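You operate a simulated robot arm through the tools that you are given. There is no shell and no other tool. Be economical: measure what you need, move in short steps, check, and stop when the job is done.

You run a simulated two-armed robot. Do the job below in one go: nothing can be reset, and whatever is moved stays where it is left.

JOB
Brush the grit off the mat with the brush from the white drawer.
Fine: pass the brush to your other hand first; put it back and shut the drawer. What is to be rubbed or washed off counts as gone when no trace of it is left.

It is judged by the outcome, as a careful person would: the job done as asked, and still so three seconds after it is handed in. It fails if anything else is knocked over, pushed out of place, dropped, spilled or broken.

ROBOT AND FRAMES
Two 6-joint arms with two-finger parallel grippers on one trunk, on a base that drives. Base frame: it is fixed to the floor where the robot stands at the start and does not move with it; the origin is under the middle of the robot, x ahead of it, y to its left, z up. Readings come in mm, degrees, newtons and seconds.
The left shoulder is at the start at [60, 187, 1047], the right one opposite. With the tool pointing down near the work surface each hand reaches from about 100 to 580 mm from the robot's upright axis, wherever it stands, measured 20 degrees to its own side. Places, roughly: grit [600, -500, 800]; inside of the white drawer of the long table [600, 0, 600]; white drawer of the long table [600, 0, 600]. Payload 1.57 kg a hand.
Tool frame (each hand has its own): the origin (TCP) lies between the finger pads and is the grasp point; the fingertips stand 30 mm ahead of it; z points along the fingers, y is the line along which they close. The gripper opens to 110 mm. The fingers are 24 mm wide and 12 mm thick; the gripper's body (48 by 112 mm) begins 78 mm behind the TCP.
Orientation is that of the tool frame in the base frame, as [roll, pitch, yaw] about the fixed x, y, z axes, in that order (R = Rz(yaw) Ry(pitch) Rx(roll)). With the fingers straight down and closing along the base's y, the tool's x points along the base's -x, its y along +y and its z along -z.

CONTROLS
- The arms move only by the tool send_rows. It takes "left_rows", "right_rows" or both (then of equal length, played together; a hand with none holds still); each is a list of rows, each an object (a shift or turn left out is 0, a gripper value left out holds the last) with "translation": the shift along the tool's x, y, z in mm, a list of three; "rot": the turn, a rotation vector about the tool's x, y, z in degrees, a list of three; "claw": the gripper command, from -1 (fully open) to 1 (shut), values between in proportion. In form: [{"translation": [x, y, z], "rot": [rx, ry, rz], "claw": claw}, ...]. A call has 1 to 12 rows; each row shifts and turns the commanded pose from where the row before left it, along the tool's axes as they then stand. Rows are played at 5 a second. More than 50 mm and 8.6 degrees between two rows, or a gripper value outside its range, and nothing of the call is played. Where a pose cannot be reached the arm comes as near as it can. A force on the tool above 40 N (or 10 N above the force at the start of the call, whichever is more), or a blocked arm, ends the call early, and 0.2 s more pass. Each finger travels about 153 mm/s and halts on what it meets, pressing with about 43 N; the grip force reading is that of the motor and also rises with nothing between the fingers. The clock runs only during rows and for 0.2 s after the last one: add rows that do not move to give the fingers time. The reply holds the time, the measured pose of the TCP, the force on the tool along the base axes, the opening and the grip force, in the units named above and with some noise, with the torque about the TCP (base axes, N m) and any sound that the robot's microphone picked up.
- Cameras (640 x 400 px; columns grow to the right, rows downward): "scene" is now at [4.1, -16.9, 1573.5]; the picture's right is [-0.30, -0.96, -0.00], its down [-0.84, 0.26, -0.47] and it looks along [0.45, -0.14, -0.88] (base axes); focal length 253 px, centre (320, 200). "left" rides on the left gripper at [70, -16, -141] in its tool frame; the picture's right is [0.23, 0.97, 0.00], its down [-0.86, 0.20, -0.48] and it looks along [-0.47, 0.11, 0.88] (tool axes); focal length 222 px, centre (320, 200). "right" rides on the right gripper at [70, 16, -141] in its tool frame; the picture's right is [-0.23, 0.97, 0.00], its down [-0.86, -0.20, -0.48] and it looks along [-0.47, -0.11, 0.88] (tool axes); focal length 222 px, centre (320, 200). There is no depth. A picture from a camera that has moved, and an enlarged one, comes with that camera's place and axes in the base frame and with its lens.
- camera(camera): a new picture of that camera. The clock stands still meanwhile.
- lift_body(by): slides the trunk up (or, below 0, down) by that many mm; the arms and the scene camera ride with it, the base frame stays. It gives what a move gives, with no picture.
- drive_base(legs): drives the robot by 1 to 6 legs, each [ahead, left, turn to the left] in mm, mm and degrees, along the robot's own axes; the way and the turn of a leg run together, so that a leg with both is an arc; at most 1500 mm and 180 degrees a leg. The arms and the cameras ride along, it lands a little off, and it stops where it bumps. It gives what a move gives.
- head_to(pan, tilt): turns the head with the scene camera to pan (to the left, within 86 degrees either way) and tilt (down, from -29 to 69), counted from straight ahead of the robot. It gives what a move gives.
- enlarge(camera, box): a new picture of the part [left, top, right, bottom] of that camera's present view, enlarged. The clock stands still meanwhile.
- sign_off(): hands the job in; it is judged then, once.

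Go step by step. Nothing tells you exact positions but the pictures and the camera data: compare them with the known pose of the tool, close in by small moves and look again before you grip or let go. The budget is 120 turns and 100 pictures, counting those below and the enlarged ones. Unless the task says otherwise, let go and move clear before handing in, and close with one line.

The tools are called after "Request:" by a JSON object that holds its "name" and its "arguments". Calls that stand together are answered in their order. send_rows: Moves the arms, as the interface text tells. Its arguments: {"type":"object","properties":{"left_rows":{"type":"array","items":{"type":"object","properties":{"translation":{"type":"array","items":{"type":"number"}},"rot":{"type":"array","items":{"type":"number"}},"claw":{"type":"number"}}}},"right_rows":{"type":"array","items":{"type":"object","properties":{"translation":{"type":"array","items":{"type":"number"}},"rot":{"type":"array","items":{"type":"number"}},"claw":{"type":"number"}}}}},"required":[]} The other tools are called the same way: lift_body (by) slides the trunk up or down; drive_base (legs) drives the base; head_to (pan, tilt) turns the head that bears the scene camera; camera (camera) takes a picture; enlarge (camera, box) takes an enlarged picture of a part of a camera's view; sign_off () hands the job in.

At the start:

```text
t: 0.0
left_tcp_pos: [404.8, -31.3, 1098.9]
left_ee_rot: [179.9, -0.1, 180.0]
left_contact_force: [0.4, 0.4, -0.1]
left_wrist_torque: [-0.01, -0.01, 0.01]
left_opening: 110.1
left_finger_force: 0.0
right_tcp_pos: [300.9, -387.1, 1025.1]
right_ee_rot: [180.0, 0.0, 180.0]
right_contact_force: [0.7, -0.3, -0.5]
right_wrist_torque: [0.01, -0.01, 0.03]
right_opening: 109.9
right_finger_force: 0.1
trunk travel left (down, up): [-675.0, 315.0]
robot x, y, heading: [1.5, -4.3, 0.2]
head pan, tilt: [-17.2, 61.9]
```

scene: 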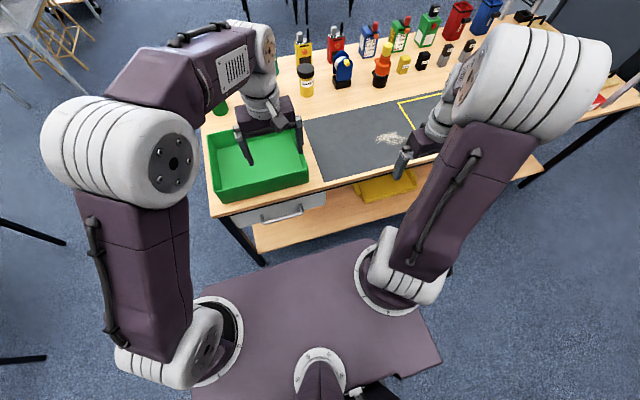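
right: 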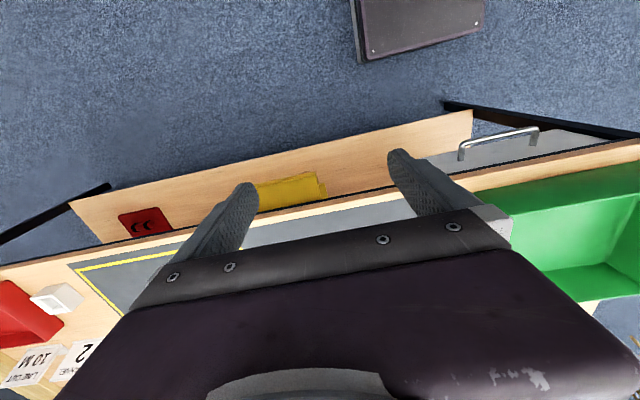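
left: 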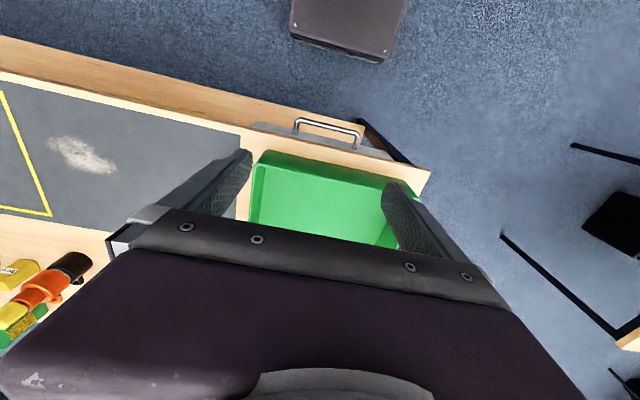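

The white drawer sits under the green bin with its handle near x≈510, y≈0. The grit lies on the dark mat at about [714, -600]. I'll look closer before moving.

Request:
{"name": "enlarge", "arguments": {"camera": "scene", "box": [190, 100, 350, 260]}}

Request:
{"name": "enlarge", "arguments": {"camera": "scene", "box": [280, 0, 600, 220]}}

```text
2.50 times, centred on (270, 180) of scene
camera zoom: at [4.1, -16.9, 1573.5], right [-0.3, -0.96, 0.0], down [-0.84, 0.26, -0.47], along [0.45, -0.14, -0.88], focal length 632 px, centre (445, 250)
```

zoom: 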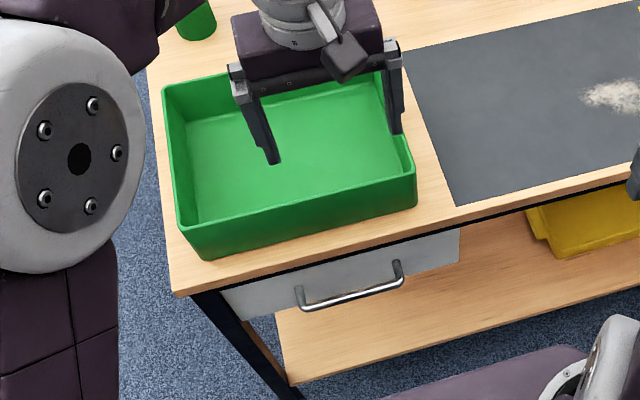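

```text
1.82 times, centred on (440, 110) of scene
camera zoom: at [4.1, -16.9, 1573.5], right [-0.3, -0.96, 0.0], down [-0.84, 0.26, -0.47], along [0.45, -0.14, -0.88], focal length 460 px, centre (102, 364)
```

zoom: 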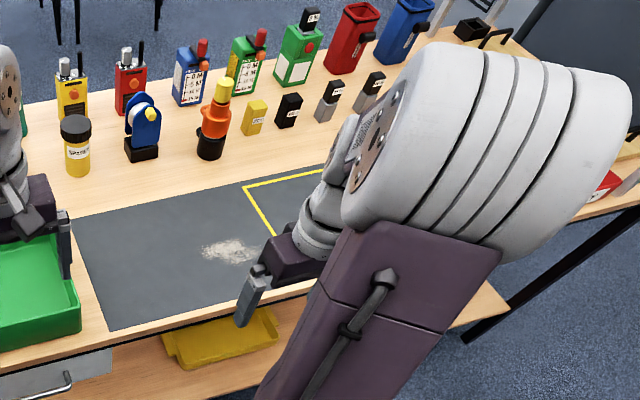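

The two views triangulate: handle at about [425, 0, 724], table front edge x≈461, top z≈800, and grit at about [579, -487, 800]. I'll back off a little and shift right so the left hand has room to open the drawer.

Request:
{"name": "drive_base", "arguments": {"legs": [[-120, -150, 0]]}}

```text
t: 1.6
left_tcp_pos: [286.7, -180.3, 1098.4]
left_ee_rot: [-180.0, 0.0, 179.9]
left_contact_force: [-0.8, -0.7, -0.7]
left_wrist_torque: [0.0, 0.0, 0.0]
left_opening: 109.9
left_finger_force: 0.0
right_tcp_pos: [182.3, -537.5, 1026.0]
right_ee_rot: [-179.9, 0.0, -179.9]
right_contact_force: [-0.1, 0.4, 0.5]
right_wrist_torque: [-0.01, 0.01, -0.01]
right_opening: 110.4
right_finger_force: 0.1
trunk travel left (down, up): [-675.0, 315.0]
robot x, y, heading: [-120.6, -153.2, 0.1]
head pan, tilt: [-17.2, 61.9]
```

Next I turn the left hand so its fingers will close vertically and point forward at the handle bar.

Request:
{"name": "send_rows", "arguments": {"left_rows": [{"translation": [0, 50, 0], "rot": [0, 0, 0]}, {"translation": [0, 50, 0]}, {"translation": [0, 50, 0]}, {"rot": [0, 0, 8.5]}, {"rot": [0, 0, 8.5]}, {"rot": [0, 0, 8.5]}, {"rot": [0, 0, 8.5]}, {"rot": [0, 0, 8.5]}, {"rot": [0, 0, 8.5]}, {"rot": [0, 0, 8.5]}, {"rot": [0, 0, 8.5]}, {"rot": [0, 0, 8.5]}]}}

Request:
{"name": "send_rows", "arguments": {"left_rows": [{"rot": [0, 0, 8.5]}, {"rot": [0, 0, 5]}, {"rot": [-8.4, 0, 0]}, {"rot": [-8.4, 0, 0]}, {"rot": [-8.4, 0, 0]}, {"rot": [-8.4, 0, 0]}, {"rot": [-8.4, 0, 0]}, {"rot": [-8.4, 0, 0]}, {"rot": [-8.4, 0, 0]}, {"rot": [-8.4, 0, 0]}, {"rot": [-7.8, 0, 0], "claw": -0.1}]}}

```text
t: 4.2
left_tcp_pos: [286.9, -32.2, 1098.4]
left_ee_rot: [180.0, 0.0, 103.3]
left_contact_force: [0.4, 0.2, -0.1]
left_wrist_torque: [0.02, -0.01, 0.01]
left_opening: 109.7
left_finger_force: 0.0
right_tcp_pos: [181.1, -537.6, 1025.2]
right_ee_rot: [-180.0, 0.1, 180.0]
right_contact_force: [-0.5, 0.1, 0.2]
right_wrist_torque: [0.01, -0.04, -0.01]
right_opening: 109.9
right_finger_force: 0.0
trunk travel left (down, up): [-675.0, 315.0]
robot x, y, heading: [-118.7, -150.3, -0.1]
head pan, tilt: [-17.2, 61.9]
```

```text
t: 6.6
left_tcp_pos: [361.2, -70.7, 1136.2]
left_ee_rot: [105.0, 0.1, 90.0]
left_contact_force: [-0.2, 0.5, -0.4]
left_wrist_torque: [-0.01, 0.03, 0.02]
left_opening: 60.3
left_finger_force: 0.1
left hand out of reach, approached as far as the arm can: row 8, 9, 10, 11
right_tcp_pos: [182.8, -536.6, 1025.8]
right_ee_rot: [-180.0, -0.1, -180.0]
right_contact_force: [0.5, 0.6, 1.0]
right_wrist_torque: [0.0, 0.02, -0.01]
right_opening: 110.0
right_finger_force: 0.0
trunk travel left (down, up): [-675.0, 315.0]
robot x, y, heading: [-120.0, -149.9, -0.4]
head pan, tilt: [-17.2, 61.9]
```

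The hand has the right orientation but was pushed forward by reach limits. I'll lower it toward the handle height and check.

Request:
{"name": "send_rows", "arguments": {"left_rows": [{"translation": [0, -47, 12.6]}, {"translation": [0, -47, 12.6]}, {"translation": [0, -47, 12.6]}, {"translation": [0, -47, 12.6]}, {"translation": [0, -47, 12.6]}, {"translation": [0, -47, 12.6]}]}}

Request:
{"name": "head_to", "arguments": {"pan": 15, "tilt": 60}}

Request:
{"name": "camera", "arguments": {"camera": "scene"}}

Request:
{"name": "camera", "arguments": {"camera": "left"}}

```text
t: 8.0
left_tcp_pos: [367.1, -73.9, 845.9]
left_ee_rot: [105.1, 0.0, 90.0]
left_contact_force: [0.4, 0.1, 0.1]
left_wrist_torque: [0.03, 0.0, 0.01]
left_opening: 60.7
left_finger_force: 0.1
left hand out of reach, approached as far as the arm can: row 1
right_tcp_pos: [182.2, -536.7, 1026.2]
right_ee_rot: [180.0, 0.0, 180.0]
right_contact_force: [-0.3, 0.3, -0.4]
right_wrist_torque: [0.05, 0.01, 0.01]
right_opening: 109.9
right_finger_force: 0.0
trunk travel left (down, up): [-675.0, 315.0]
robot x, y, heading: [-119.2, -150.9, -0.1]
head pan, tilt: [-17.2, 61.9]
```

```text
t: 8.9
left_tcp_pos: [366.1, -72.6, 845.9]
left_ee_rot: [104.9, 0.0, 90.0]
left_contact_force: [0.0, 0.7, 0.0]
left_wrist_torque: [0.02, -0.03, 0.0]
left_opening: 60.4
left_finger_force: 0.1
right_tcp_pos: [180.5, -537.4, 1025.3]
right_ee_rot: [180.0, 0.0, -180.0]
right_contact_force: [0.5, -0.5, -0.5]
right_wrist_torque: [0.02, 0.02, 0.0]
right_opening: 110.0
right_finger_force: 0.0
trunk travel left (down, up): [-675.0, 315.0]
robot x, y, heading: [-118.7, -149.0, -0.1]
head pan, tilt: [15.0, 60.0]
```

```text
94 pictures are left
camera scene: at [-112.4, -131.3, 1575.7], right [0.26, -0.97, 0.0], down [-0.84, -0.22, -0.5], along [0.48, 0.13, -0.87], focal length 253 px, centre (320, 200)
```

scene: 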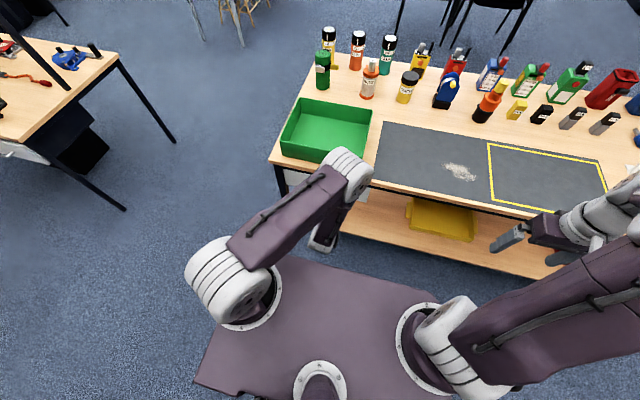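

```text
93 pictures are left
camera left: at [225.2, -2.6, 868.4], right [0.25, 0.23, 0.94], down [-0.41, -0.85, 0.32], along [0.88, -0.47, -0.12], focal length 222 px, centre (320, 200)
```

left: 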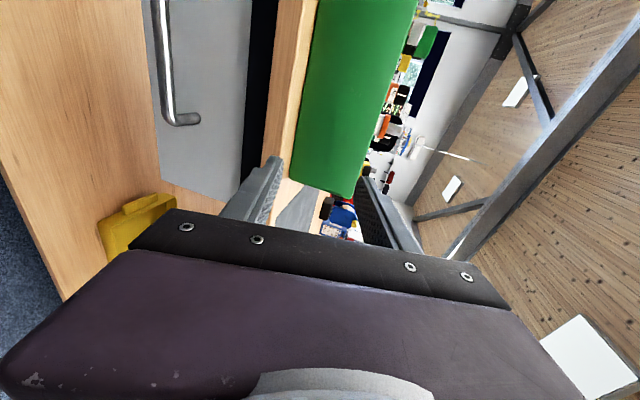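

The wrist views agree on the handle bar: x≈427, z≈668, y from -80 to 75, with the drawer front spanning z 613–728. I'll move the hand in front of the bar.

Request:
{"name": "send_rows", "arguments": {"left_rows": [{"translation": [18, -40.5, 9]}, {"translation": [18, -40.5, 9]}, {"translation": [18, -40.5, 9]}, {"translation": [18, -40.5, 9]}, {}]}}

Request:
{"name": "camera", "arguments": {"camera": "left"}}

```text
t: 10.1
left_tcp_pos: [354.9, -14.7, 679.8]
left_ee_rot: [105.0, 0.0, 90.2]
left_contact_force: [-0.3, 0.6, 0.4]
left_wrist_torque: [0.01, 0.0, -0.01]
left_opening: 60.6
left_finger_force: 0.1
left hand out of reach, approached as far as the arm can: row 4
right_tcp_pos: [181.1, -537.6, 1026.6]
right_ee_rot: [180.0, 0.0, 179.9]
right_contact_force: [-0.4, 0.3, 0.3]
right_wrist_torque: [-0.02, 0.01, 0.0]
right_opening: 110.2
right_finger_force: 0.1
trunk travel left (down, up): [-675.0, 315.0]
robot x, y, heading: [-121.6, -149.9, 0.1]
head pan, tilt: [15.0, 60.0]
```

```text
92 pictures are left
camera left: at [212.8, 54.0, 701.7], right [0.25, 0.23, 0.94], down [-0.41, -0.86, 0.32], along [0.88, -0.46, -0.12], focal length 222 px, centre (320, 200)
```

left: 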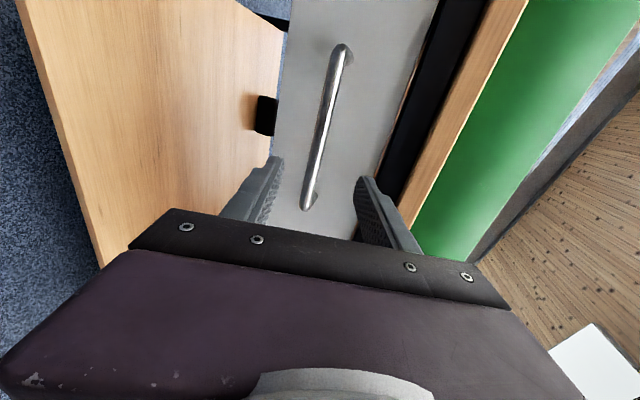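

The bar sits centred between the fingers. I'll advance about 64 mm and check.

Request:
{"name": "send_rows", "arguments": {"left_rows": [{"translation": [0, -1, 22]}, {"translation": [0, -1, 22]}, {"translation": [0, -1, 20]}, {}]}}

Request:
{"name": "camera", "arguments": {"camera": "left"}}

```text
t: 11.1
left_tcp_pos: [411.6, -28.9, 660.1]
left_ee_rot: [105.0, -0.2, 90.3]
left_contact_force: [0.3, 0.2, -0.5]
left_wrist_torque: [-0.01, -0.03, 0.01]
left_opening: 60.5
left_finger_force: 0.0
left hand out of reach, approached as far as the arm can: row 1, 2, 3
right_tcp_pos: [181.9, -537.9, 1026.3]
right_ee_rot: [180.0, -0.1, -180.0]
right_contact_force: [-0.4, 0.7, 0.4]
right_wrist_torque: [0.02, 0.03, -0.02]
right_opening: 109.9
right_finger_force: 0.0
trunk travel left (down, up): [-675.0, 315.0]
robot x, y, heading: [-124.9, -150.3, 0.1]
head pan, tilt: [15.0, 60.0]
```

```text
91 pictures are left
camera left: at [269.5, 39.0, 682.4], right [0.25, 0.23, 0.94], down [-0.41, -0.86, 0.32], along [0.88, -0.46, -0.12], focal length 222 px, centre (320, 200)
```

left: 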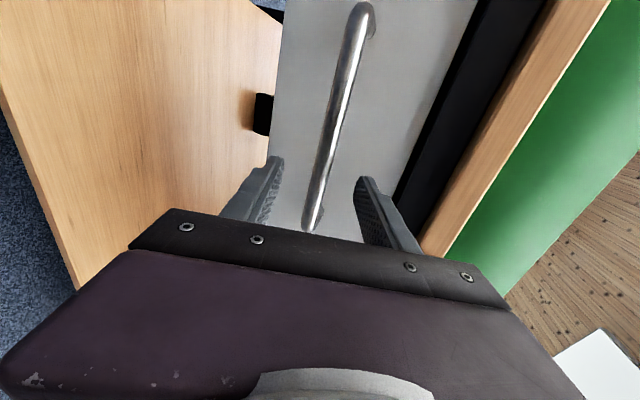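

The bar is about 18 mm ahead of the TCP and between the fingers, which is enough to grip. I'll close on it.

Request:
{"name": "send_rows", "arguments": {"left_rows": [{"claw": 1}, {"claw": 1}, {"claw": 1}]}}

```text
t: 11.9
left_tcp_pos: [410.0, -30.2, 660.3]
left_ee_rot: [105.1, -0.1, 90.4]
left_contact_force: [-1.9, -0.2, -3.1]
left_wrist_torque: [0.02, 0.1, -0.03]
left_opening: 13.8
left_finger_force: 30.1
right_tcp_pos: [181.3, -537.6, 1024.9]
right_ee_rot: [-179.9, 0.0, -179.9]
right_contact_force: [0.1, -0.1, -0.4]
right_wrist_torque: [0.0, 0.0, -0.01]
right_opening: 110.0
right_finger_force: 0.0
trunk travel left (down, up): [-675.0, 315.0]
robot x, y, heading: [-118.4, -148.6, 0.3]
head pan, tilt: [15.0, 60.0]
```

The handle is gripped with an opening of 13.8 mm. I'll pull the drawer open by backing the base straight.

Request:
{"name": "drive_base", "arguments": {"legs": [[-120, 0, 0]]}}

Request:
{"name": "camera", "arguments": {"camera": "scene"}}

```text
t: 13.2
left_tcp_pos: [291.9, -30.5, 660.5]
left_ee_rot: [105.2, 0.1, 90.3]
left_contact_force: [1.3, 4.0, -7.3]
left_wrist_torque: [0.08, 0.08, 0.29]
left_opening: 13.8
left_finger_force: 30.6
right_tcp_pos: [61.7, -537.6, 1025.3]
right_ee_rot: [179.9, -0.1, 179.9]
right_contact_force: [-0.5, 0.0, 0.1]
right_wrist_torque: [0.0, -0.01, -0.01]
right_opening: 110.3
right_finger_force: 0.1
trunk travel left (down, up): [-675.0, 315.0]
robot x, y, heading: [-238.3, -149.6, -0.3]
head pan, tilt: [15.0, 60.0]
```

```text
90 pictures are left
camera scene: at [-231.1, -130.2, 1575.7], right [0.26, -0.97, 0.0], down [-0.84, -0.22, -0.5], along [0.48, 0.13, -0.87], focal length 253 px, centre (320, 200)
```

scene: 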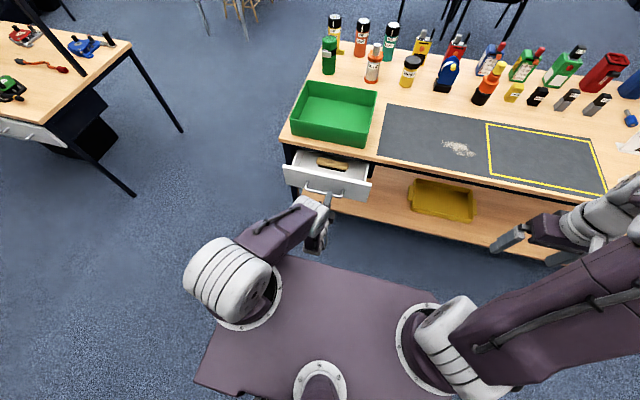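

The drawer slides and a brush is visible inside. I'll pull it further.

Request:
{"name": "drive_base", "arguments": {"legs": [[-120, 0, 0]]}}

Request:
{"name": "enlarge", "arguments": {"camera": "scene", "box": [250, 100, 410, 260]}}

```text
t: 14.4
left_tcp_pos: [173.0, -29.0, 659.7]
left_ee_rot: [105.1, -0.2, 90.3]
left_contact_force: [0.9, -0.8, -6.7]
left_wrist_torque: [-0.02, 0.03, 0.02]
left_opening: 13.9
left_finger_force: 30.1
right_tcp_pos: [-57.2, -536.7, 1026.6]
right_ee_rot: [180.0, 0.0, -180.0]
right_contact_force: [-0.2, 0.2, -0.2]
right_wrist_torque: [-0.01, -0.02, -0.02]
right_opening: 110.0
right_finger_force: 0.1
trunk travel left (down, up): [-675.0, 315.0]
robot x, y, heading: [-357.9, -150.1, 0.2]
head pan, tilt: [15.0, 60.0]
```

```text
2.50 times, centred on (330, 180) of scene
camera zoom: at [-350.7, -130.6, 1575.7], right [0.26, -0.97, 0.0], down [-0.84, -0.22, -0.5], along [0.48, 0.13, -0.87], focal length 632 px, centre (295, 250)
```

zoom: 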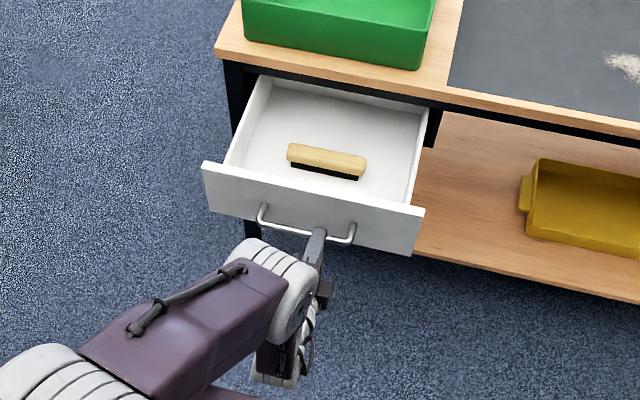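

The drawer is open about 240 mm and the brush lies near [360, 0, ~650], lengthwise along y. I'll release the handle, back off, rise and turn the left hand downward.

Request:
{"name": "send_rows", "arguments": {"left_rows": [{"claw": -0.1}, {"claw": -0.1}, {"translation": [0, 0, -30]}, {"translation": [0, 0, -30]}, {"translation": [0, 45, -12]}, {"translation": [0, 45, -12]}, {"translation": [0, 45, -12]}, {"translation": [0, 45, -12]}, {"translation": [0, 45, -12]}, {}]}}

Request:
{"name": "send_rows", "arguments": {"left_rows": [{"rot": [8.4, 0, 0]}, {"rot": [8.4, 0, 0]}, {"rot": [8.4, 0, 0]}, {"rot": [8.4, 0, 0]}, {"rot": [8.4, 0, 0]}, {"rot": [8.4, 0, 0]}, {"rot": [8.4, 0, 0]}, {"rot": [8.4, 0, 0]}, {"rot": [7.8, 0, 0], "claw": -0.4}, {}]}}

Request:
{"name": "camera", "arguments": {"camera": "scene"}}

```text
t: 16.6
left_tcp_pos: [115.7, -29.4, 908.2]
left_ee_rot: [105.1, -0.1, 90.3]
left_contact_force: [0.2, 0.2, 0.8]
left_wrist_torque: [-0.04, -0.01, -0.01]
left_opening: 60.6
left_finger_force: 0.0
right_tcp_pos: [-57.5, -536.9, 1026.1]
right_ee_rot: [-180.0, 0.0, -180.0]
right_contact_force: [0.7, -0.4, 0.9]
right_wrist_torque: [-0.01, 0.02, 0.02]
right_opening: 110.0
right_finger_force: 0.1
trunk travel left (down, up): [-675.0, 315.0]
robot x, y, heading: [-357.2, -150.4, 0.2]
head pan, tilt: [15.0, 60.0]
```

```text
t: 18.8
left_tcp_pos: [125.1, -10.7, 912.3]
left_ee_rot: [159.4, -4.5, 92.4]
left_contact_force: [0.2, 0.8, 0.2]
left_wrist_torque: [0.01, -0.03, -0.02]
left_opening: 77.2
left_finger_force: 0.0
left hand out of reach, approached as far as the arm can: row 7, 8, 9
right_tcp_pos: [-58.0, -536.8, 1024.7]
right_ee_rot: [180.0, 0.0, -179.9]
right_contact_force: [0.3, -0.1, 0.2]
right_wrist_torque: [-0.02, -0.01, -0.01]
right_opening: 109.9
right_finger_force: 0.2
trunk travel left (down, up): [-675.0, 315.0]
robot x, y, heading: [-361.0, -153.2, 0.1]
head pan, tilt: [15.0, 60.0]
```

```text
88 pictures are left
camera scene: at [-351.6, -130.8, 1575.7], right [0.26, -0.97, 0.0], down [-0.84, -0.22, -0.5], along [0.48, 0.13, -0.87], focal length 253 px, centre (320, 200)
```

scene: 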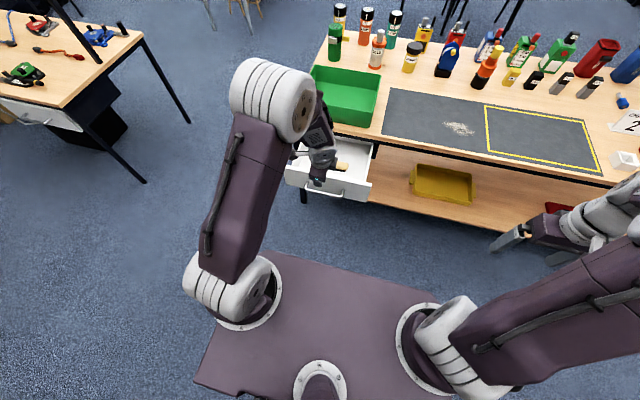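

The left arm hit a limit while turning down that far forward. I'll bring it back and up a bit, finish the turn, then drive forward.

Request:
{"name": "send_rows", "arguments": {"left_rows": [{"translation": [0, -12, -40]}, {"translation": [0, -12, -40]}, {"translation": [0, -12, -40]}, {}]}}

```text
t: 19.8
left_tcp_pos: [49.3, -21.4, 1011.1]
left_ee_rot: [159.5, -4.5, 92.4]
left_contact_force: [-0.5, 0.8, 0.5]
left_wrist_torque: [-0.01, 0.03, -0.02]
left_opening: 76.7
left_finger_force: 0.2
right_tcp_pos: [-56.3, -537.3, 1025.4]
right_ee_rot: [180.0, -0.1, -180.0]
right_contact_force: [-0.6, -0.6, 0.1]
right_wrist_torque: [0.0, 0.02, 0.0]
right_opening: 109.8
right_finger_force: 0.1
trunk travel left (down, up): [-675.0, 315.0]
robot x, y, heading: [-359.0, -150.9, 0.1]
head pan, tilt: [15.0, 60.0]
```

Request:
{"name": "send_rows", "arguments": {"left_rows": [{"rot": [7, 0, 0]}, {"rot": [7, 0, 0]}, {"rot": [6.5, 0, 0]}, {}]}}

```text
t: 20.8
left_tcp_pos: [49.1, -20.0, 1012.4]
left_ee_rot: [180.0, -4.5, 92.5]
left_contact_force: [0.1, -0.4, -0.3]
left_wrist_torque: [0.03, -0.01, -0.01]
left_opening: 76.9
left_finger_force: 0.1
right_tcp_pos: [-57.8, -537.5, 1026.4]
right_ee_rot: [-180.0, 0.1, -180.0]
right_contact_force: [0.1, -0.5, 0.3]
right_wrist_torque: [0.01, -0.02, 0.05]
right_opening: 110.2
right_finger_force: 0.1
trunk travel left (down, up): [-675.0, 315.0]
robot x, y, heading: [-358.2, -149.8, 0.1]
head pan, tilt: [15.0, 60.0]
```

Request:
{"name": "send_rows", "arguments": {"left_rows": [{"rot": [0, -4.5, 2.5]}, {}]}}

Request:
{"name": "drive_base", "arguments": {"legs": [[250, 0, 0]]}}

Request:
{"name": "camera", "arguments": {"camera": "left"}}

Request:
{"name": "camera", "arguments": {"camera": "scene"}}

```text
t: 21.4
left_tcp_pos: [49.3, -21.8, 1011.2]
left_ee_rot: [-180.0, 0.0, 89.7]
left_contact_force: [0.3, 0.4, 0.5]
left_wrist_torque: [-0.01, 0.0, 0.0]
left_opening: 77.0
left_finger_force: 0.0
right_tcp_pos: [-58.6, -537.1, 1025.3]
right_ee_rot: [180.0, 0.0, 180.0]
right_contact_force: [0.8, -0.3, -0.1]
right_wrist_torque: [0.03, -0.03, 0.02]
right_opening: 110.1
right_finger_force: 0.0
trunk travel left (down, up): [-675.0, 315.0]
robot x, y, heading: [-359.2, -153.5, -0.0]
head pan, tilt: [15.0, 60.0]
```

```text
t: 23.2
left_tcp_pos: [297.4, -21.6, 1012.4]
left_ee_rot: [-179.9, 0.0, 89.8]
left_contact_force: [-0.1, 0.0, 0.4]
left_wrist_torque: [0.0, 0.0, 0.0]
left_opening: 76.9
left_finger_force: 0.2
right_tcp_pos: [190.3, -537.7, 1027.4]
right_ee_rot: [-180.0, -0.1, 179.9]
right_contact_force: [0.2, -0.7, 0.0]
right_wrist_torque: [-0.01, -0.02, 0.03]
right_opening: 110.0
right_finger_force: 0.1
trunk travel left (down, up): [-675.0, 315.0]
robot x, y, heading: [-113.5, -151.6, -0.2]
head pan, tilt: [15.0, 60.0]
```

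```text
87 pictures are left
camera left: at [281.1, 48.0, 1154.2], right [0.97, 0.22, 0.0], down [0.2, -0.86, 0.48], along [0.11, -0.47, -0.88], focal length 222 px, centre (320, 200)
```

left: 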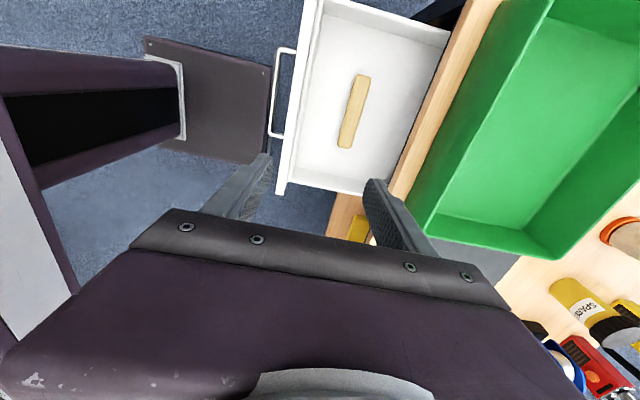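

```text
86 pictures are left
camera scene: at [-103.3, -131.2, 1575.7], right [0.26, -0.97, 0.0], down [-0.84, -0.22, -0.5], along [0.48, 0.13, -0.87], focal length 253 px, centre (320, 200)
```

scene: 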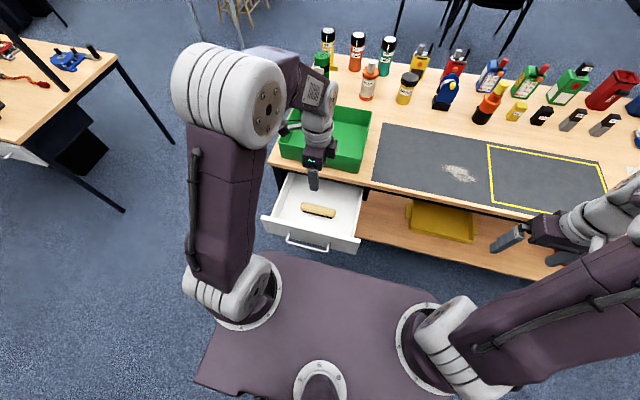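

The brush runs from about [360, 69] to [368, -70]. I'll move the left hand over its left half, turning about 3.5° to match, and look again.

Request:
{"name": "send_rows", "arguments": {"left_rows": [{"translation": [14, 16, 40], "rot": [0, 0, -3.5]}, {"translation": [14, 16, 40]}, {"translation": [14, 16, 40]}, {"translation": [14, 16, 40]}, {"translation": [0, 0, 40]}, {}]}}

Request:
{"name": "camera", "arguments": {"camera": "left"}}

```text
t: 24.6
left_tcp_pos: [359.7, 37.1, 810.3]
left_ee_rot: [179.9, 0.0, 93.3]
left_contact_force: [-0.4, -0.9, -0.5]
left_wrist_torque: [0.03, 0.02, 0.0]
left_opening: 77.1
left_finger_force: 0.0
right_tcp_pos: [189.6, -538.4, 1025.8]
right_ee_rot: [179.9, 0.0, 179.9]
right_contact_force: [-0.9, 0.1, -0.3]
right_wrist_torque: [-0.01, 0.04, 0.01]
right_opening: 110.0
right_finger_force: 0.1
trunk travel left (down, up): [-675.0, 315.0]
robot x, y, heading: [-109.7, -152.0, -0.4]
head pan, tilt: [15.0, 60.0]
```

```text
85 pictures are left
camera left: at [337.6, 106.3, 953.0], right [0.96, 0.28, 0.0], down [0.25, -0.84, 0.48], along [0.14, -0.46, -0.88], focal length 222 px, centre (320, 200)
```

left: 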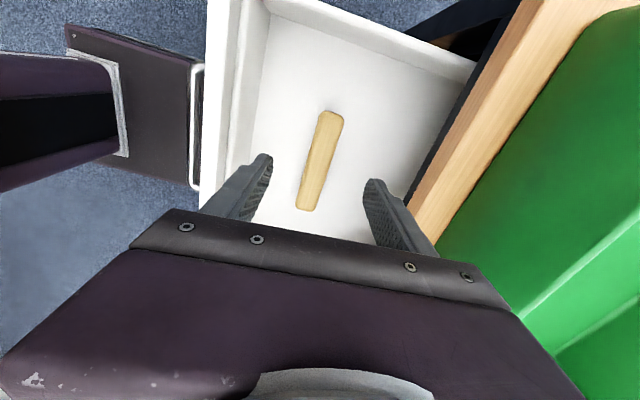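

The brush top is at about z 660 and is lined up between the fingers. I'll lower to TCP z≈671 and grip.

Request:
{"name": "send_rows", "arguments": {"left_rows": [{"translation": [0, 2, 40]}, {"translation": [0, 0, 40]}, {"translation": [0, 0, 35]}, {"translation": [0, 0, 24]}, {}]}}

Request:
{"name": "camera", "arguments": {"camera": "left"}}

```text
t: 25.8
left_tcp_pos: [362.4, 37.5, 672.7]
left_ee_rot: [-180.0, 0.0, 93.2]
left_contact_force: [0.7, 0.5, 1.2]
left_wrist_torque: [0.03, 0.04, 0.03]
left_opening: 76.9
left_finger_force: 0.1
right_tcp_pos: [190.4, -538.5, 1026.9]
right_ee_rot: [179.9, 0.0, 179.9]
right_contact_force: [0.0, -0.2, 0.5]
right_wrist_torque: [0.01, 0.01, 0.01]
right_opening: 110.0
right_finger_force: 0.1
trunk travel left (down, up): [-675.0, 315.0]
robot x, y, heading: [-108.3, -150.8, -0.1]
head pan, tilt: [15.0, 60.0]
```

```text
84 pictures are left
camera left: at [340.7, 106.0, 815.3], right [0.96, 0.28, 0.0], down [0.25, -0.84, 0.48], along [0.14, -0.46, -0.88], focal length 222 px, centre (320, 200)
```

left: 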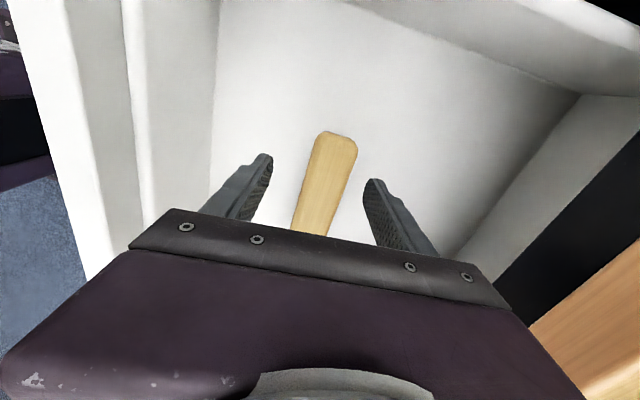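

Request:
{"name": "send_rows", "arguments": {"left_rows": [{"translation": [0, 0, 6]}, {"claw": 1}, {"claw": 1}, {"claw": 1}, {}]}}

Request:
{"name": "camera", "arguments": {"camera": "left"}}

```text
t: 27.0
left_tcp_pos: [362.5, 36.8, 667.2]
left_ee_rot: [180.0, -0.1, 93.3]
left_contact_force: [0.3, -0.3, 0.7]
left_wrist_torque: [0.02, -0.01, 0.0]
left_opening: 32.9
left_finger_force: 41.2
right_tcp_pos: [190.9, -538.3, 1026.3]
right_ee_rot: [180.0, 0.0, 179.9]
right_contact_force: [0.6, 0.4, 0.6]
right_wrist_torque: [-0.01, 0.02, 0.0]
right_opening: 109.8
right_finger_force: 0.0
trunk travel left (down, up): [-675.0, 315.0]
robot x, y, heading: [-112.4, -152.0, 0.1]
head pan, tilt: [15.0, 60.0]
```

```text
83 pictures are left
camera left: at [341.0, 105.9, 809.3], right [0.96, 0.28, 0.0], down [0.25, -0.84, 0.48], along [0.14, -0.46, -0.88], focal length 222 px, centre (320, 200)
```

left: 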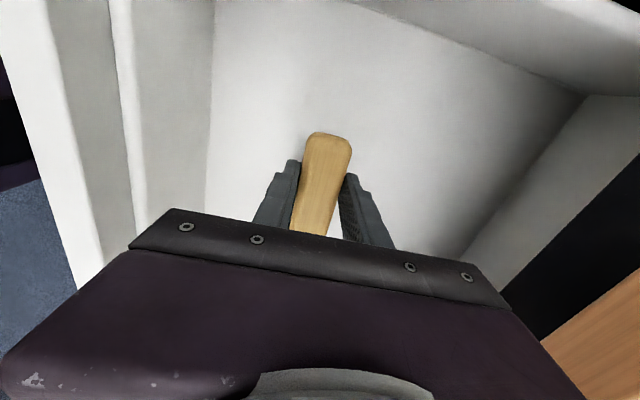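

The brush is gripped at 33 mm. I'll lift it clear and look.

Request:
{"name": "send_rows", "arguments": {"left_rows": [{"translation": [0, 0, -30]}, {"translation": [0, 0, -45]}, {"translation": [0, 0, -45]}, {"translation": [0, 0, -45]}, {"translation": [0, 0, -45]}, {"translation": [0, 0, -45]}, {"translation": [0, 0, -45]}, {}]}}

Request:
{"name": "enlarge", "arguments": {"camera": "scene", "box": [230, 80, 430, 260]}}

```text
t: 28.8
left_tcp_pos: [362.2, 37.9, 967.0]
left_ee_rot: [-180.0, 0.0, 93.2]
left_contact_force: [0.0, -0.1, 0.1]
left_wrist_torque: [0.03, -0.02, 0.02]
left_opening: 0.0
left_finger_force: 21.5
right_tcp_pos: [190.3, -538.5, 1025.9]
right_ee_rot: [-180.0, -0.1, 180.0]
right_contact_force: [0.0, 0.1, 0.7]
right_wrist_torque: [0.0, 0.01, -0.02]
right_opening: 109.8
right_finger_force: 0.1
trunk travel left (down, up): [-675.0, 315.0]
robot x, y, heading: [-112.0, -147.6, -0.3]
head pan, tilt: [15.0, 60.0]
```

```text
2.22 times, centred on (330, 170) of scene
camera zoom: at [-101.7, -131.1, 1575.7], right [0.26, -0.97, 0.0], down [-0.84, -0.22, -0.5], along [0.48, 0.13, -0.87], focal length 562 px, centre (298, 267)
```

zoom: 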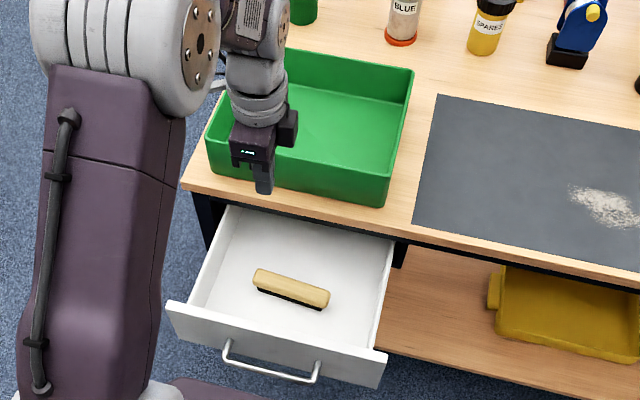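

The brush slipped out: the tips only caught its top edge. I'll reopen, go back down and check where it lies now.

Request:
{"name": "send_rows", "arguments": {"left_rows": [{"translation": [0, 0, 40], "claw": -0.2}, {"translation": [0, 0, 40]}, {"translation": [0, 0, 40]}, {"translation": [0, 0, 40]}, {}]}}

Request:
{"name": "camera", "arguments": {"camera": "left"}}

```text
t: 30.0
left_tcp_pos: [360.8, 36.5, 804.7]
left_ee_rot: [179.9, 0.0, 93.3]
left_contact_force: [0.3, -0.3, -0.6]
left_wrist_torque: [0.0, -0.02, 0.02]
left_opening: 65.8
left_finger_force: 0.2
right_tcp_pos: [188.7, -538.4, 1026.6]
right_ee_rot: [-179.9, 0.0, 179.9]
right_contact_force: [0.7, -0.7, 0.6]
right_wrist_torque: [0.0, 0.01, -0.01]
right_opening: 110.2
right_finger_force: 0.1
trunk travel left (down, up): [-675.0, 315.0]
robot x, y, heading: [-108.8, -150.6, -0.2]
head pan, tilt: [15.0, 60.0]
```

```text
81 pictures are left
camera left: at [340.8, 105.9, 948.7], right [0.96, 0.28, 0.0], down [0.25, -0.84, 0.48], along [0.14, -0.46, -0.88], focal length 222 px, centre (320, 200)
```

left: 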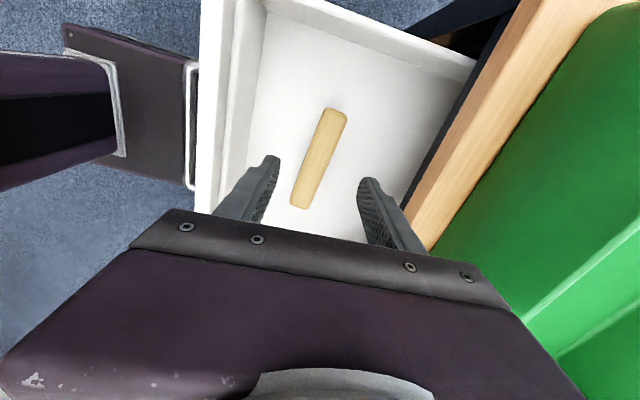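

The brush now runs from about [368, 76] to [364, -72], yaw about 88°. I'll realign and go lower this time.

Request:
{"name": "send_rows", "arguments": {"left_rows": [{"translation": [0, 6, 40], "rot": [0, 0, 5]}, {"translation": [0, 0, 40]}, {"translation": [0, 0, 40]}, {"translation": [0, 0, 20]}, {"translation": [0, 0, 8]}, {}]}}

Request:
{"name": "camera", "arguments": {"camera": "left"}}

```text
t: 31.4
left_tcp_pos: [368.9, 37.4, 657.6]
left_ee_rot: [179.9, 0.0, 88.2]
left_contact_force: [0.2, -0.6, 0.6]
left_wrist_torque: [0.02, 0.0, 0.02]
left_opening: 65.8
left_finger_force: 0.1
right_tcp_pos: [189.9, -538.7, 1025.9]
right_ee_rot: [179.9, 0.0, 179.9]
right_contact_force: [0.1, -0.4, -0.3]
right_wrist_torque: [-0.03, 0.03, 0.02]
right_opening: 110.1
right_finger_force: 0.1
trunk travel left (down, up): [-675.0, 315.0]
robot x, y, heading: [-112.3, -153.0, -0.2]
head pan, tilt: [15.0, 60.0]
```

```text
80 pictures are left
camera left: at [353.5, 107.8, 801.2], right [0.98, 0.2, 0.0], down [0.17, -0.86, 0.48], along [0.09, -0.47, -0.88], focal length 222 px, centre (320, 200)
```

left: 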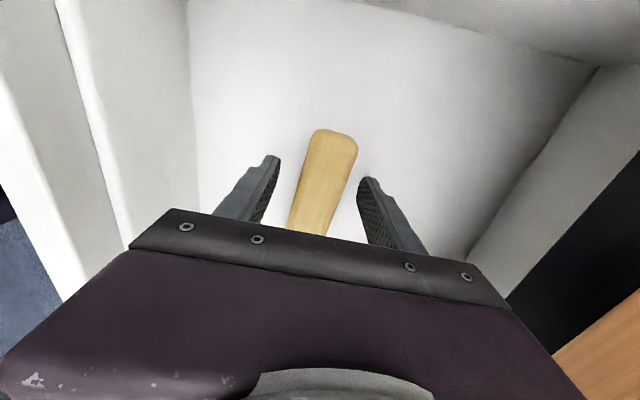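

Request:
{"name": "send_rows", "arguments": {"left_rows": [{"translation": [0, 0, 3]}, {"translation": [0, 0, 3]}, {}]}}

```text
t: 32.2
left_tcp_pos: [367.5, 35.4, 653.6]
left_ee_rot: [-179.9, 0.0, 88.3]
left_contact_force: [-0.1, 0.5, 0.3]
left_wrist_torque: [-0.02, 0.0, -0.02]
left_opening: 66.1
left_finger_force: 0.1
right_tcp_pos: [191.6, -539.0, 1025.9]
right_ee_rot: [-180.0, 0.0, -179.9]
right_contact_force: [0.4, 0.0, 0.5]
right_wrist_torque: [0.01, 0.0, -0.02]
right_opening: 109.8
right_finger_force: 0.0
trunk travel left (down, up): [-675.0, 315.0]
robot x, y, heading: [-107.6, -145.9, -0.4]
head pan, tilt: [15.0, 60.0]
```

Request:
{"name": "send_rows", "arguments": {"left_rows": [{"claw": 1}, {"claw": 1}, {"claw": 1}, {"translation": [0, 0, -15]}, {"translation": [0, 0, -15]}, {}]}}

Request:
{"name": "camera", "arguments": {"camera": "left"}}

```text
t: 33.6
left_tcp_pos: [367.4, 37.4, 683.9]
left_ee_rot: [-180.0, 0.0, 88.2]
left_contact_force: [0.2, -0.4, -0.7]
left_wrist_torque: [0.05, 0.02, -0.02]
left_opening: 33.3
left_finger_force: 41.6
right_tcp_pos: [190.8, -538.3, 1025.0]
right_ee_rot: [-180.0, -0.1, 179.8]
right_contact_force: [-0.2, 0.7, 0.5]
right_wrist_torque: [0.0, -0.04, -0.04]
right_opening: 110.2
right_finger_force: 0.1
trunk travel left (down, up): [-675.0, 315.0]
robot x, y, heading: [-106.7, -149.4, -0.2]
head pan, tilt: [15.0, 60.0]
```

```text
79 pictures are left
camera left: at [353.4, 108.1, 825.3], right [0.98, 0.2, 0.0], down [0.17, -0.86, 0.48], along [0.09, -0.47, -0.88], focal length 222 px, centre (320, 200)
```

left: 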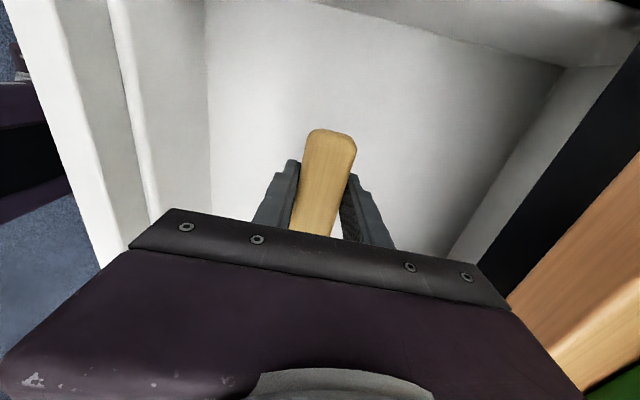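

It lifts with the hand this time (33 mm, 41 N). I'll continue up and check with the scene camera.

Request:
{"name": "send_rows", "arguments": {"left_rows": [{"translation": [0, 0, -40]}, {"translation": [0, 0, -40]}, {"translation": [0, 0, -40]}, {"translation": [0, 0, -40]}, {"translation": [0, 0, -40]}, {"translation": [0, 0, -40]}, {"translation": [0, 0, -40]}, {}]}}

Request:
{"name": "enlarge", "arguments": {"camera": "scene", "box": [230, 50, 430, 250]}}

```text
t: 35.4
left_tcp_pos: [366.2, 37.8, 963.0]
left_ee_rot: [180.0, 0.0, 88.3]
left_contact_force: [0.1, -0.5, -1.0]
left_wrist_torque: [0.01, 0.0, 0.03]
left_opening: 33.4
left_finger_force: 41.2
right_tcp_pos: [190.7, -537.9, 1026.2]
right_ee_rot: [-179.9, -0.1, 179.9]
right_contact_force: [-0.8, 0.5, 0.7]
right_wrist_torque: [-0.01, 0.05, -0.01]
right_opening: 109.9
right_finger_force: 0.1
trunk travel left (down, up): [-675.0, 315.0]
robot x, y, heading: [-110.2, -148.9, 0.0]
head pan, tilt: [15.0, 60.0]
```

```text
2.00 times, centred on (330, 150) of scene
camera zoom: at [-101.7, -131.0, 1575.7], right [0.26, -0.97, 0.0], down [-0.84, -0.22, -0.5], along [0.48, 0.13, -0.87], focal length 506 px, centre (300, 300)
```

zoom: 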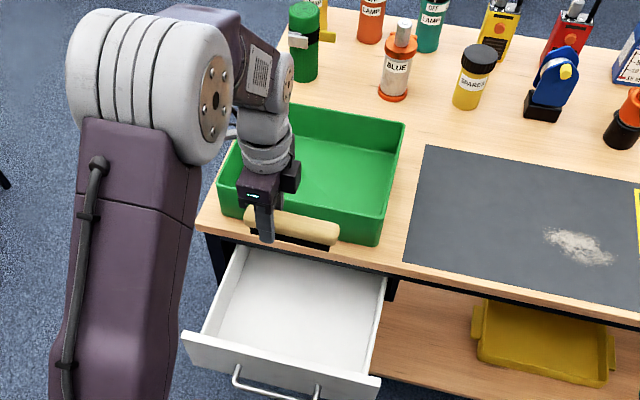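

The brush is held securely by its left half. I'll bring it to mid-front with the left hand and turn the right hand so it can take the brush's right end from a 35° lean.

Request:
{"name": "send_rows", "arguments": {"left_rows": [{"translation": [-30, -6, 0]}, {"translation": [-30, -6, 0]}, {"translation": [-30, -6, 0]}, {"translation": [-30, -6, 0]}, {"translation": [-30, -6, 0]}, {}, {}, {}, {}, {}, {}], "right_rows": [{"rot": [0, 0, -8.4]}, {"rot": [0, 0, -8.4]}, {"rot": [0, 0, -8.4]}, {"rot": [0, 0, -8.4]}, {"rot": [0, 0, -8.4]}, {"rot": [0, 0, -8.4]}, {"rot": [0, 0, -8.4]}, {"rot": [0, 0, -8.4]}, {"rot": [0, 0, -8.4]}, {"rot": [0, 0, -8.4]}, {"rot": [0, 0, -4.2]}]}}

Request:
{"name": "send_rows", "arguments": {"right_rows": [{"rot": [0, -7, 0], "claw": -0.2}, {"rot": [0, -7, 0]}, {"rot": [0, -7, 0]}, {"rot": [0, -7, 0]}, {"rot": [0, -7, 0]}, {}]}}

Request:
{"name": "camera", "arguments": {"camera": "scene"}}

```text
t: 37.8
left_tcp_pos: [332.2, -111.4, 962.4]
left_ee_rot: [180.0, 0.0, 88.3]
left_contact_force: [0.0, 0.2, -0.9]
left_wrist_torque: [0.05, 0.01, 0.04]
left_opening: 33.6
left_finger_force: 41.4
right_tcp_pos: [190.3, -538.5, 1026.0]
right_ee_rot: [180.0, 0.0, -91.9]
right_contact_force: [0.4, 0.1, -0.4]
right_wrist_torque: [-0.02, -0.03, -0.01]
right_opening: 109.9
right_finger_force: 0.1
trunk travel left (down, up): [-675.0, 315.0]
robot x, y, heading: [-111.8, -152.6, -0.2]
head pan, tilt: [15.0, 60.0]
```

```text
t: 39.2
left_tcp_pos: [332.9, -111.9, 961.9]
left_ee_rot: [-179.9, 0.0, 88.3]
left_contact_force: [1.3, -0.1, 0.0]
left_wrist_torque: [0.03, 0.02, -0.03]
left_opening: 33.5
left_finger_force: 41.3
right_tcp_pos: [191.3, -538.2, 1025.3]
right_ee_rot: [-180.0, 35.1, -91.9]
right_contact_force: [-0.5, 0.1, 0.4]
right_wrist_torque: [0.01, 0.0, 0.01]
right_opening: 65.6
right_finger_force: 0.0
trunk travel left (down, up): [-675.0, 315.0]
robot x, y, heading: [-109.5, -151.5, 0.1]
head pan, tilt: [15.0, 60.0]
```

```text
77 pictures are left
camera scene: at [-102.5, -130.5, 1575.7], right [0.26, -0.97, 0.0], down [-0.84, -0.22, -0.5], along [0.48, 0.13, -0.87], focal length 253 px, centre (320, 200)
```

scene: 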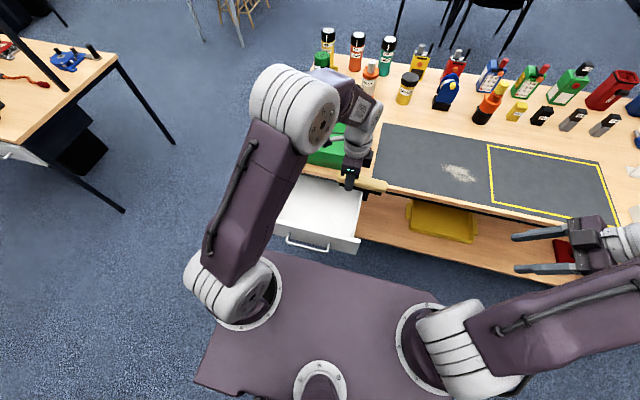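

Right hand is oriented. I'll move it to a spot 80 mm short of the brush's right end and look with its wrist camera.

Request:
{"name": "send_rows", "arguments": {"right_rows": [{"translation": [-29.7, -16.1, 22.2]}, {"translation": [-29.7, -16.1, 22.2]}, {"translation": [-29.7, -16.1, 22.2]}, {"translation": [-29.7, -16.1, 22.2]}, {"translation": [-29.7, -16.1, 22.2]}, {"translation": [-29.7, -16.1, 22.2]}, {"translation": [-29.7, -16.1, 22.2]}, {"translation": [-29.7, -16.1, 22.2]}, {}]}}

Request:
{"name": "camera", "arguments": {"camera": "right"}}

Request:
{"name": "enlarge", "arguments": {"camera": "scene", "box": [300, 100, 460, 220]}}

```text
t: 41.2
left_tcp_pos: [331.7, -112.7, 962.8]
left_ee_rot: [179.9, 0.0, 88.4]
left_contact_force: [0.0, 0.1, -1.8]
left_wrist_torque: [0.01, -0.01, -0.04]
left_opening: 33.5
left_finger_force: 41.6
right_tcp_pos: [330.6, -246.6, 1017.4]
right_ee_rot: [-180.0, 35.0, -92.0]
right_contact_force: [0.1, -0.4, 0.3]
right_wrist_torque: [0.03, 0.0, -0.02]
right_opening: 66.1
right_finger_force: 0.0
trunk travel left (down, up): [-675.0, 315.0]
robot x, y, heading: [-107.2, -149.3, -0.3]
head pan, tilt: [15.0, 60.0]
```

```text
76 pictures are left
camera right: at [308.3, -383.8, 1092.6], right [-0.97, 0.22, 0.13], down [0.21, 0.42, 0.88], along [0.14, 0.88, -0.45], focal length 222 px, centre (320, 200)
```

right: 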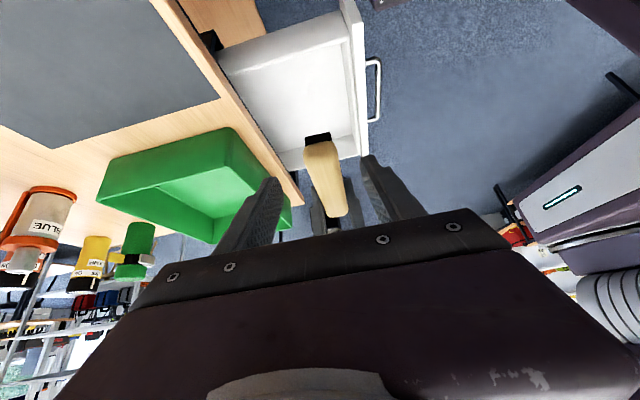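

```text
3.33 times, centred on (380, 160) of scene
camera zoom: at [-102.8, -132.0, 1575.7], right [0.26, -0.97, 0.0], down [-0.84, -0.22, -0.5], along [0.48, 0.13, -0.87], focal length 843 px, centre (120, 333)
```

zoom: 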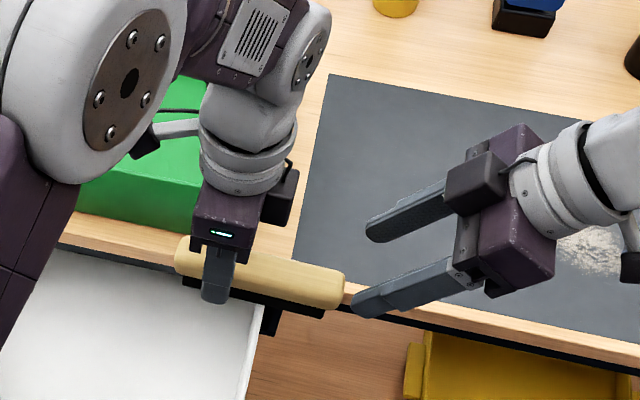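

The brush end is at about [329, -220, 951], well centred between the right fingers. I'll advance 80 mm along the fingers.

Request:
{"name": "send_rows", "arguments": {"right_rows": [{"translation": [0, 0, 30]}, {"translation": [0, 0, 30]}, {"translation": [0, 0, 21]}, {}]}}

Request:
{"name": "camera", "arguments": {"camera": "right"}}

Request:
{"name": "enlarge", "arguments": {"camera": "scene", "box": [300, 100, 460, 220]}}

```text
t: 42.2
left_tcp_pos: [333.1, -111.7, 962.3]
left_ee_rot: [180.0, 0.0, 88.2]
left_contact_force: [0.1, 0.0, -0.5]
left_wrist_torque: [0.0, -0.04, -0.01]
left_opening: 33.2
left_finger_force: 41.8
right_tcp_pos: [330.5, -198.6, 950.0]
right_ee_rot: [179.9, 35.0, -91.9]
right_contact_force: [-0.5, 0.0, -0.5]
right_wrist_torque: [0.02, 0.0, -0.03]
right_opening: 65.9
right_finger_force: 0.0
trunk travel left (down, up): [-675.0, 315.0]
robot x, y, heading: [-108.9, -150.7, 0.1]
head pan, tilt: [15.0, 60.0]
```

```text
74 pictures are left
camera right: at [309.3, -337.2, 1025.6], right [-0.97, 0.22, 0.13], down [0.21, 0.42, 0.88], along [0.14, 0.88, -0.45], focal length 222 px, centre (320, 200)
```

right: 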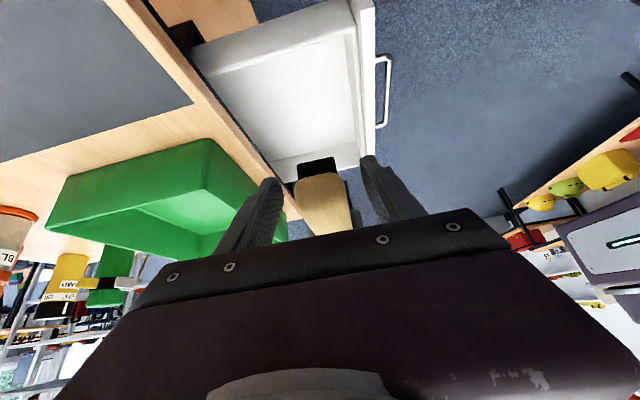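

```text
3.33 times, centred on (380, 160) of scene
camera zoom: at [-102.5, -131.4, 1575.7], right [0.26, -0.97, 0.0], down [-0.84, -0.22, -0.5], along [0.48, 0.13, -0.87], focal length 843 px, centre (120, 333)
```

zoom: 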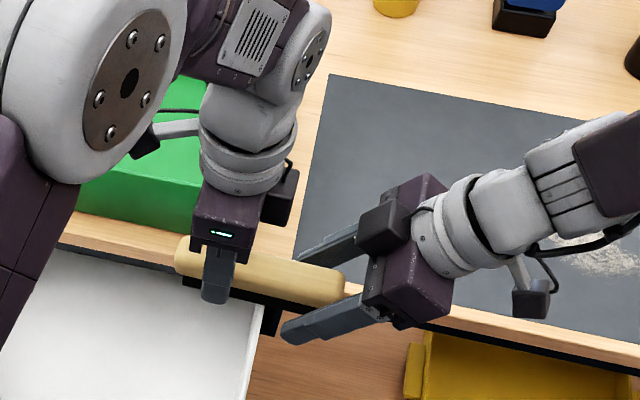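

The fingers straddle the brush end. I'll close the right hand.

Request:
{"name": "send_rows", "arguments": {"right_rows": [{"claw": 1}, {"claw": 1}, {"claw": 1}, {}]}}

Request:
{"name": "camera", "arguments": {"camera": "right"}}

```text
t: 43.2
left_tcp_pos: [333.1, -111.7, 963.6]
left_ee_rot: [-180.0, 0.1, 88.3]
left_contact_force: [6.8, -0.4, -2.8]
left_wrist_torque: [0.04, 0.01, 0.22]
left_opening: 33.2
left_finger_force: 41.4
right_tcp_pos: [330.3, -198.4, 949.9]
right_ee_rot: [179.8, 35.0, -91.9]
right_contact_force: [-7.1, -0.8, 0.9]
right_wrist_torque: [0.16, -0.05, 0.37]
right_opening: 33.4
right_finger_force: 41.6
trunk travel left (down, up): [-675.0, 315.0]
robot x, y, heading: [-109.8, -151.0, -0.1]
head pan, tilt: [15.0, 60.0]
```

```text
72 pictures are left
camera right: at [309.2, -337.2, 1025.7], right [-0.97, 0.22, 0.13], down [0.21, 0.42, 0.88], along [0.14, 0.88, -0.45], focal length 222 px, centre (320, 200)
```

right: 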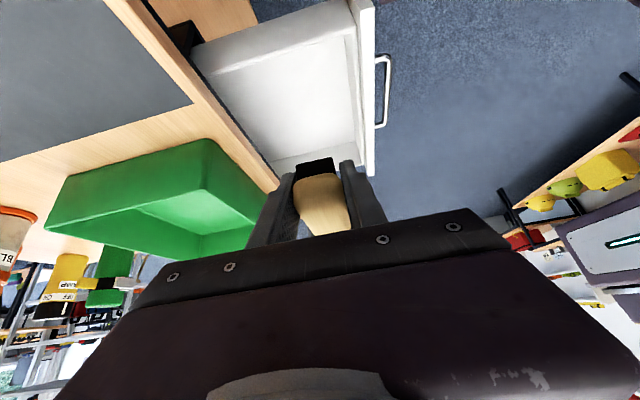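

Both hands hold it with about 41 N each. I'll open the left hand and lift it straight away.

Request:
{"name": "send_rows", "arguments": {"left_rows": [{"claw": -0.1}, {"claw": -0.1}, {"translation": [0, 0, -25]}, {"translation": [0, 0, -40]}, {"translation": [0, 0, -40]}, {}]}}

Request:
{"name": "enlarge", "arguments": {"camera": "scene", "box": [300, 80, 460, 220]}}

```text
t: 44.6
left_tcp_pos: [332.5, -112.8, 1067.3]
left_ee_rot: [-180.0, -0.1, 88.3]
left_contact_force: [0.8, 0.4, -0.1]
left_wrist_torque: [-0.02, -0.01, 0.01]
left_opening: 60.4
left_finger_force: 0.1
right_tcp_pos: [330.8, -200.3, 949.8]
right_ee_rot: [179.9, 35.0, -91.9]
right_contact_force: [0.1, 1.0, -0.6]
right_wrist_torque: [-0.05, 0.01, -0.01]
right_opening: 33.6
right_finger_force: 41.2
trunk travel left (down, up): [-675.0, 315.0]
robot x, y, heading: [-106.9, -150.7, -0.2]
head pan, tilt: [15.0, 60.0]
```

```text
2.86 times, centred on (380, 150) of scene
camera zoom: at [-101.9, -131.2, 1575.7], right [0.26, -0.97, 0.0], down [-0.84, -0.22, -0.5], along [0.48, 0.13, -0.87], focal length 722 px, centre (149, 343)
```

zoom: 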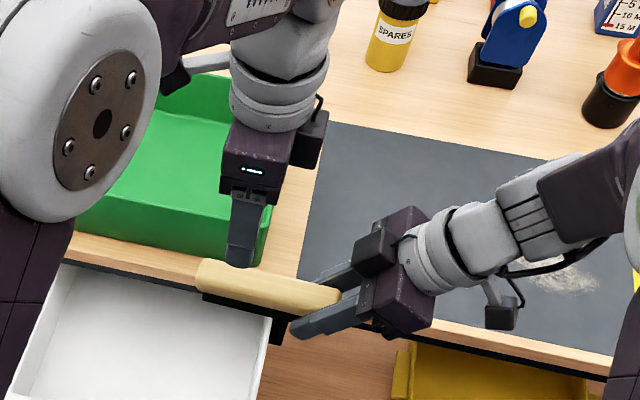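

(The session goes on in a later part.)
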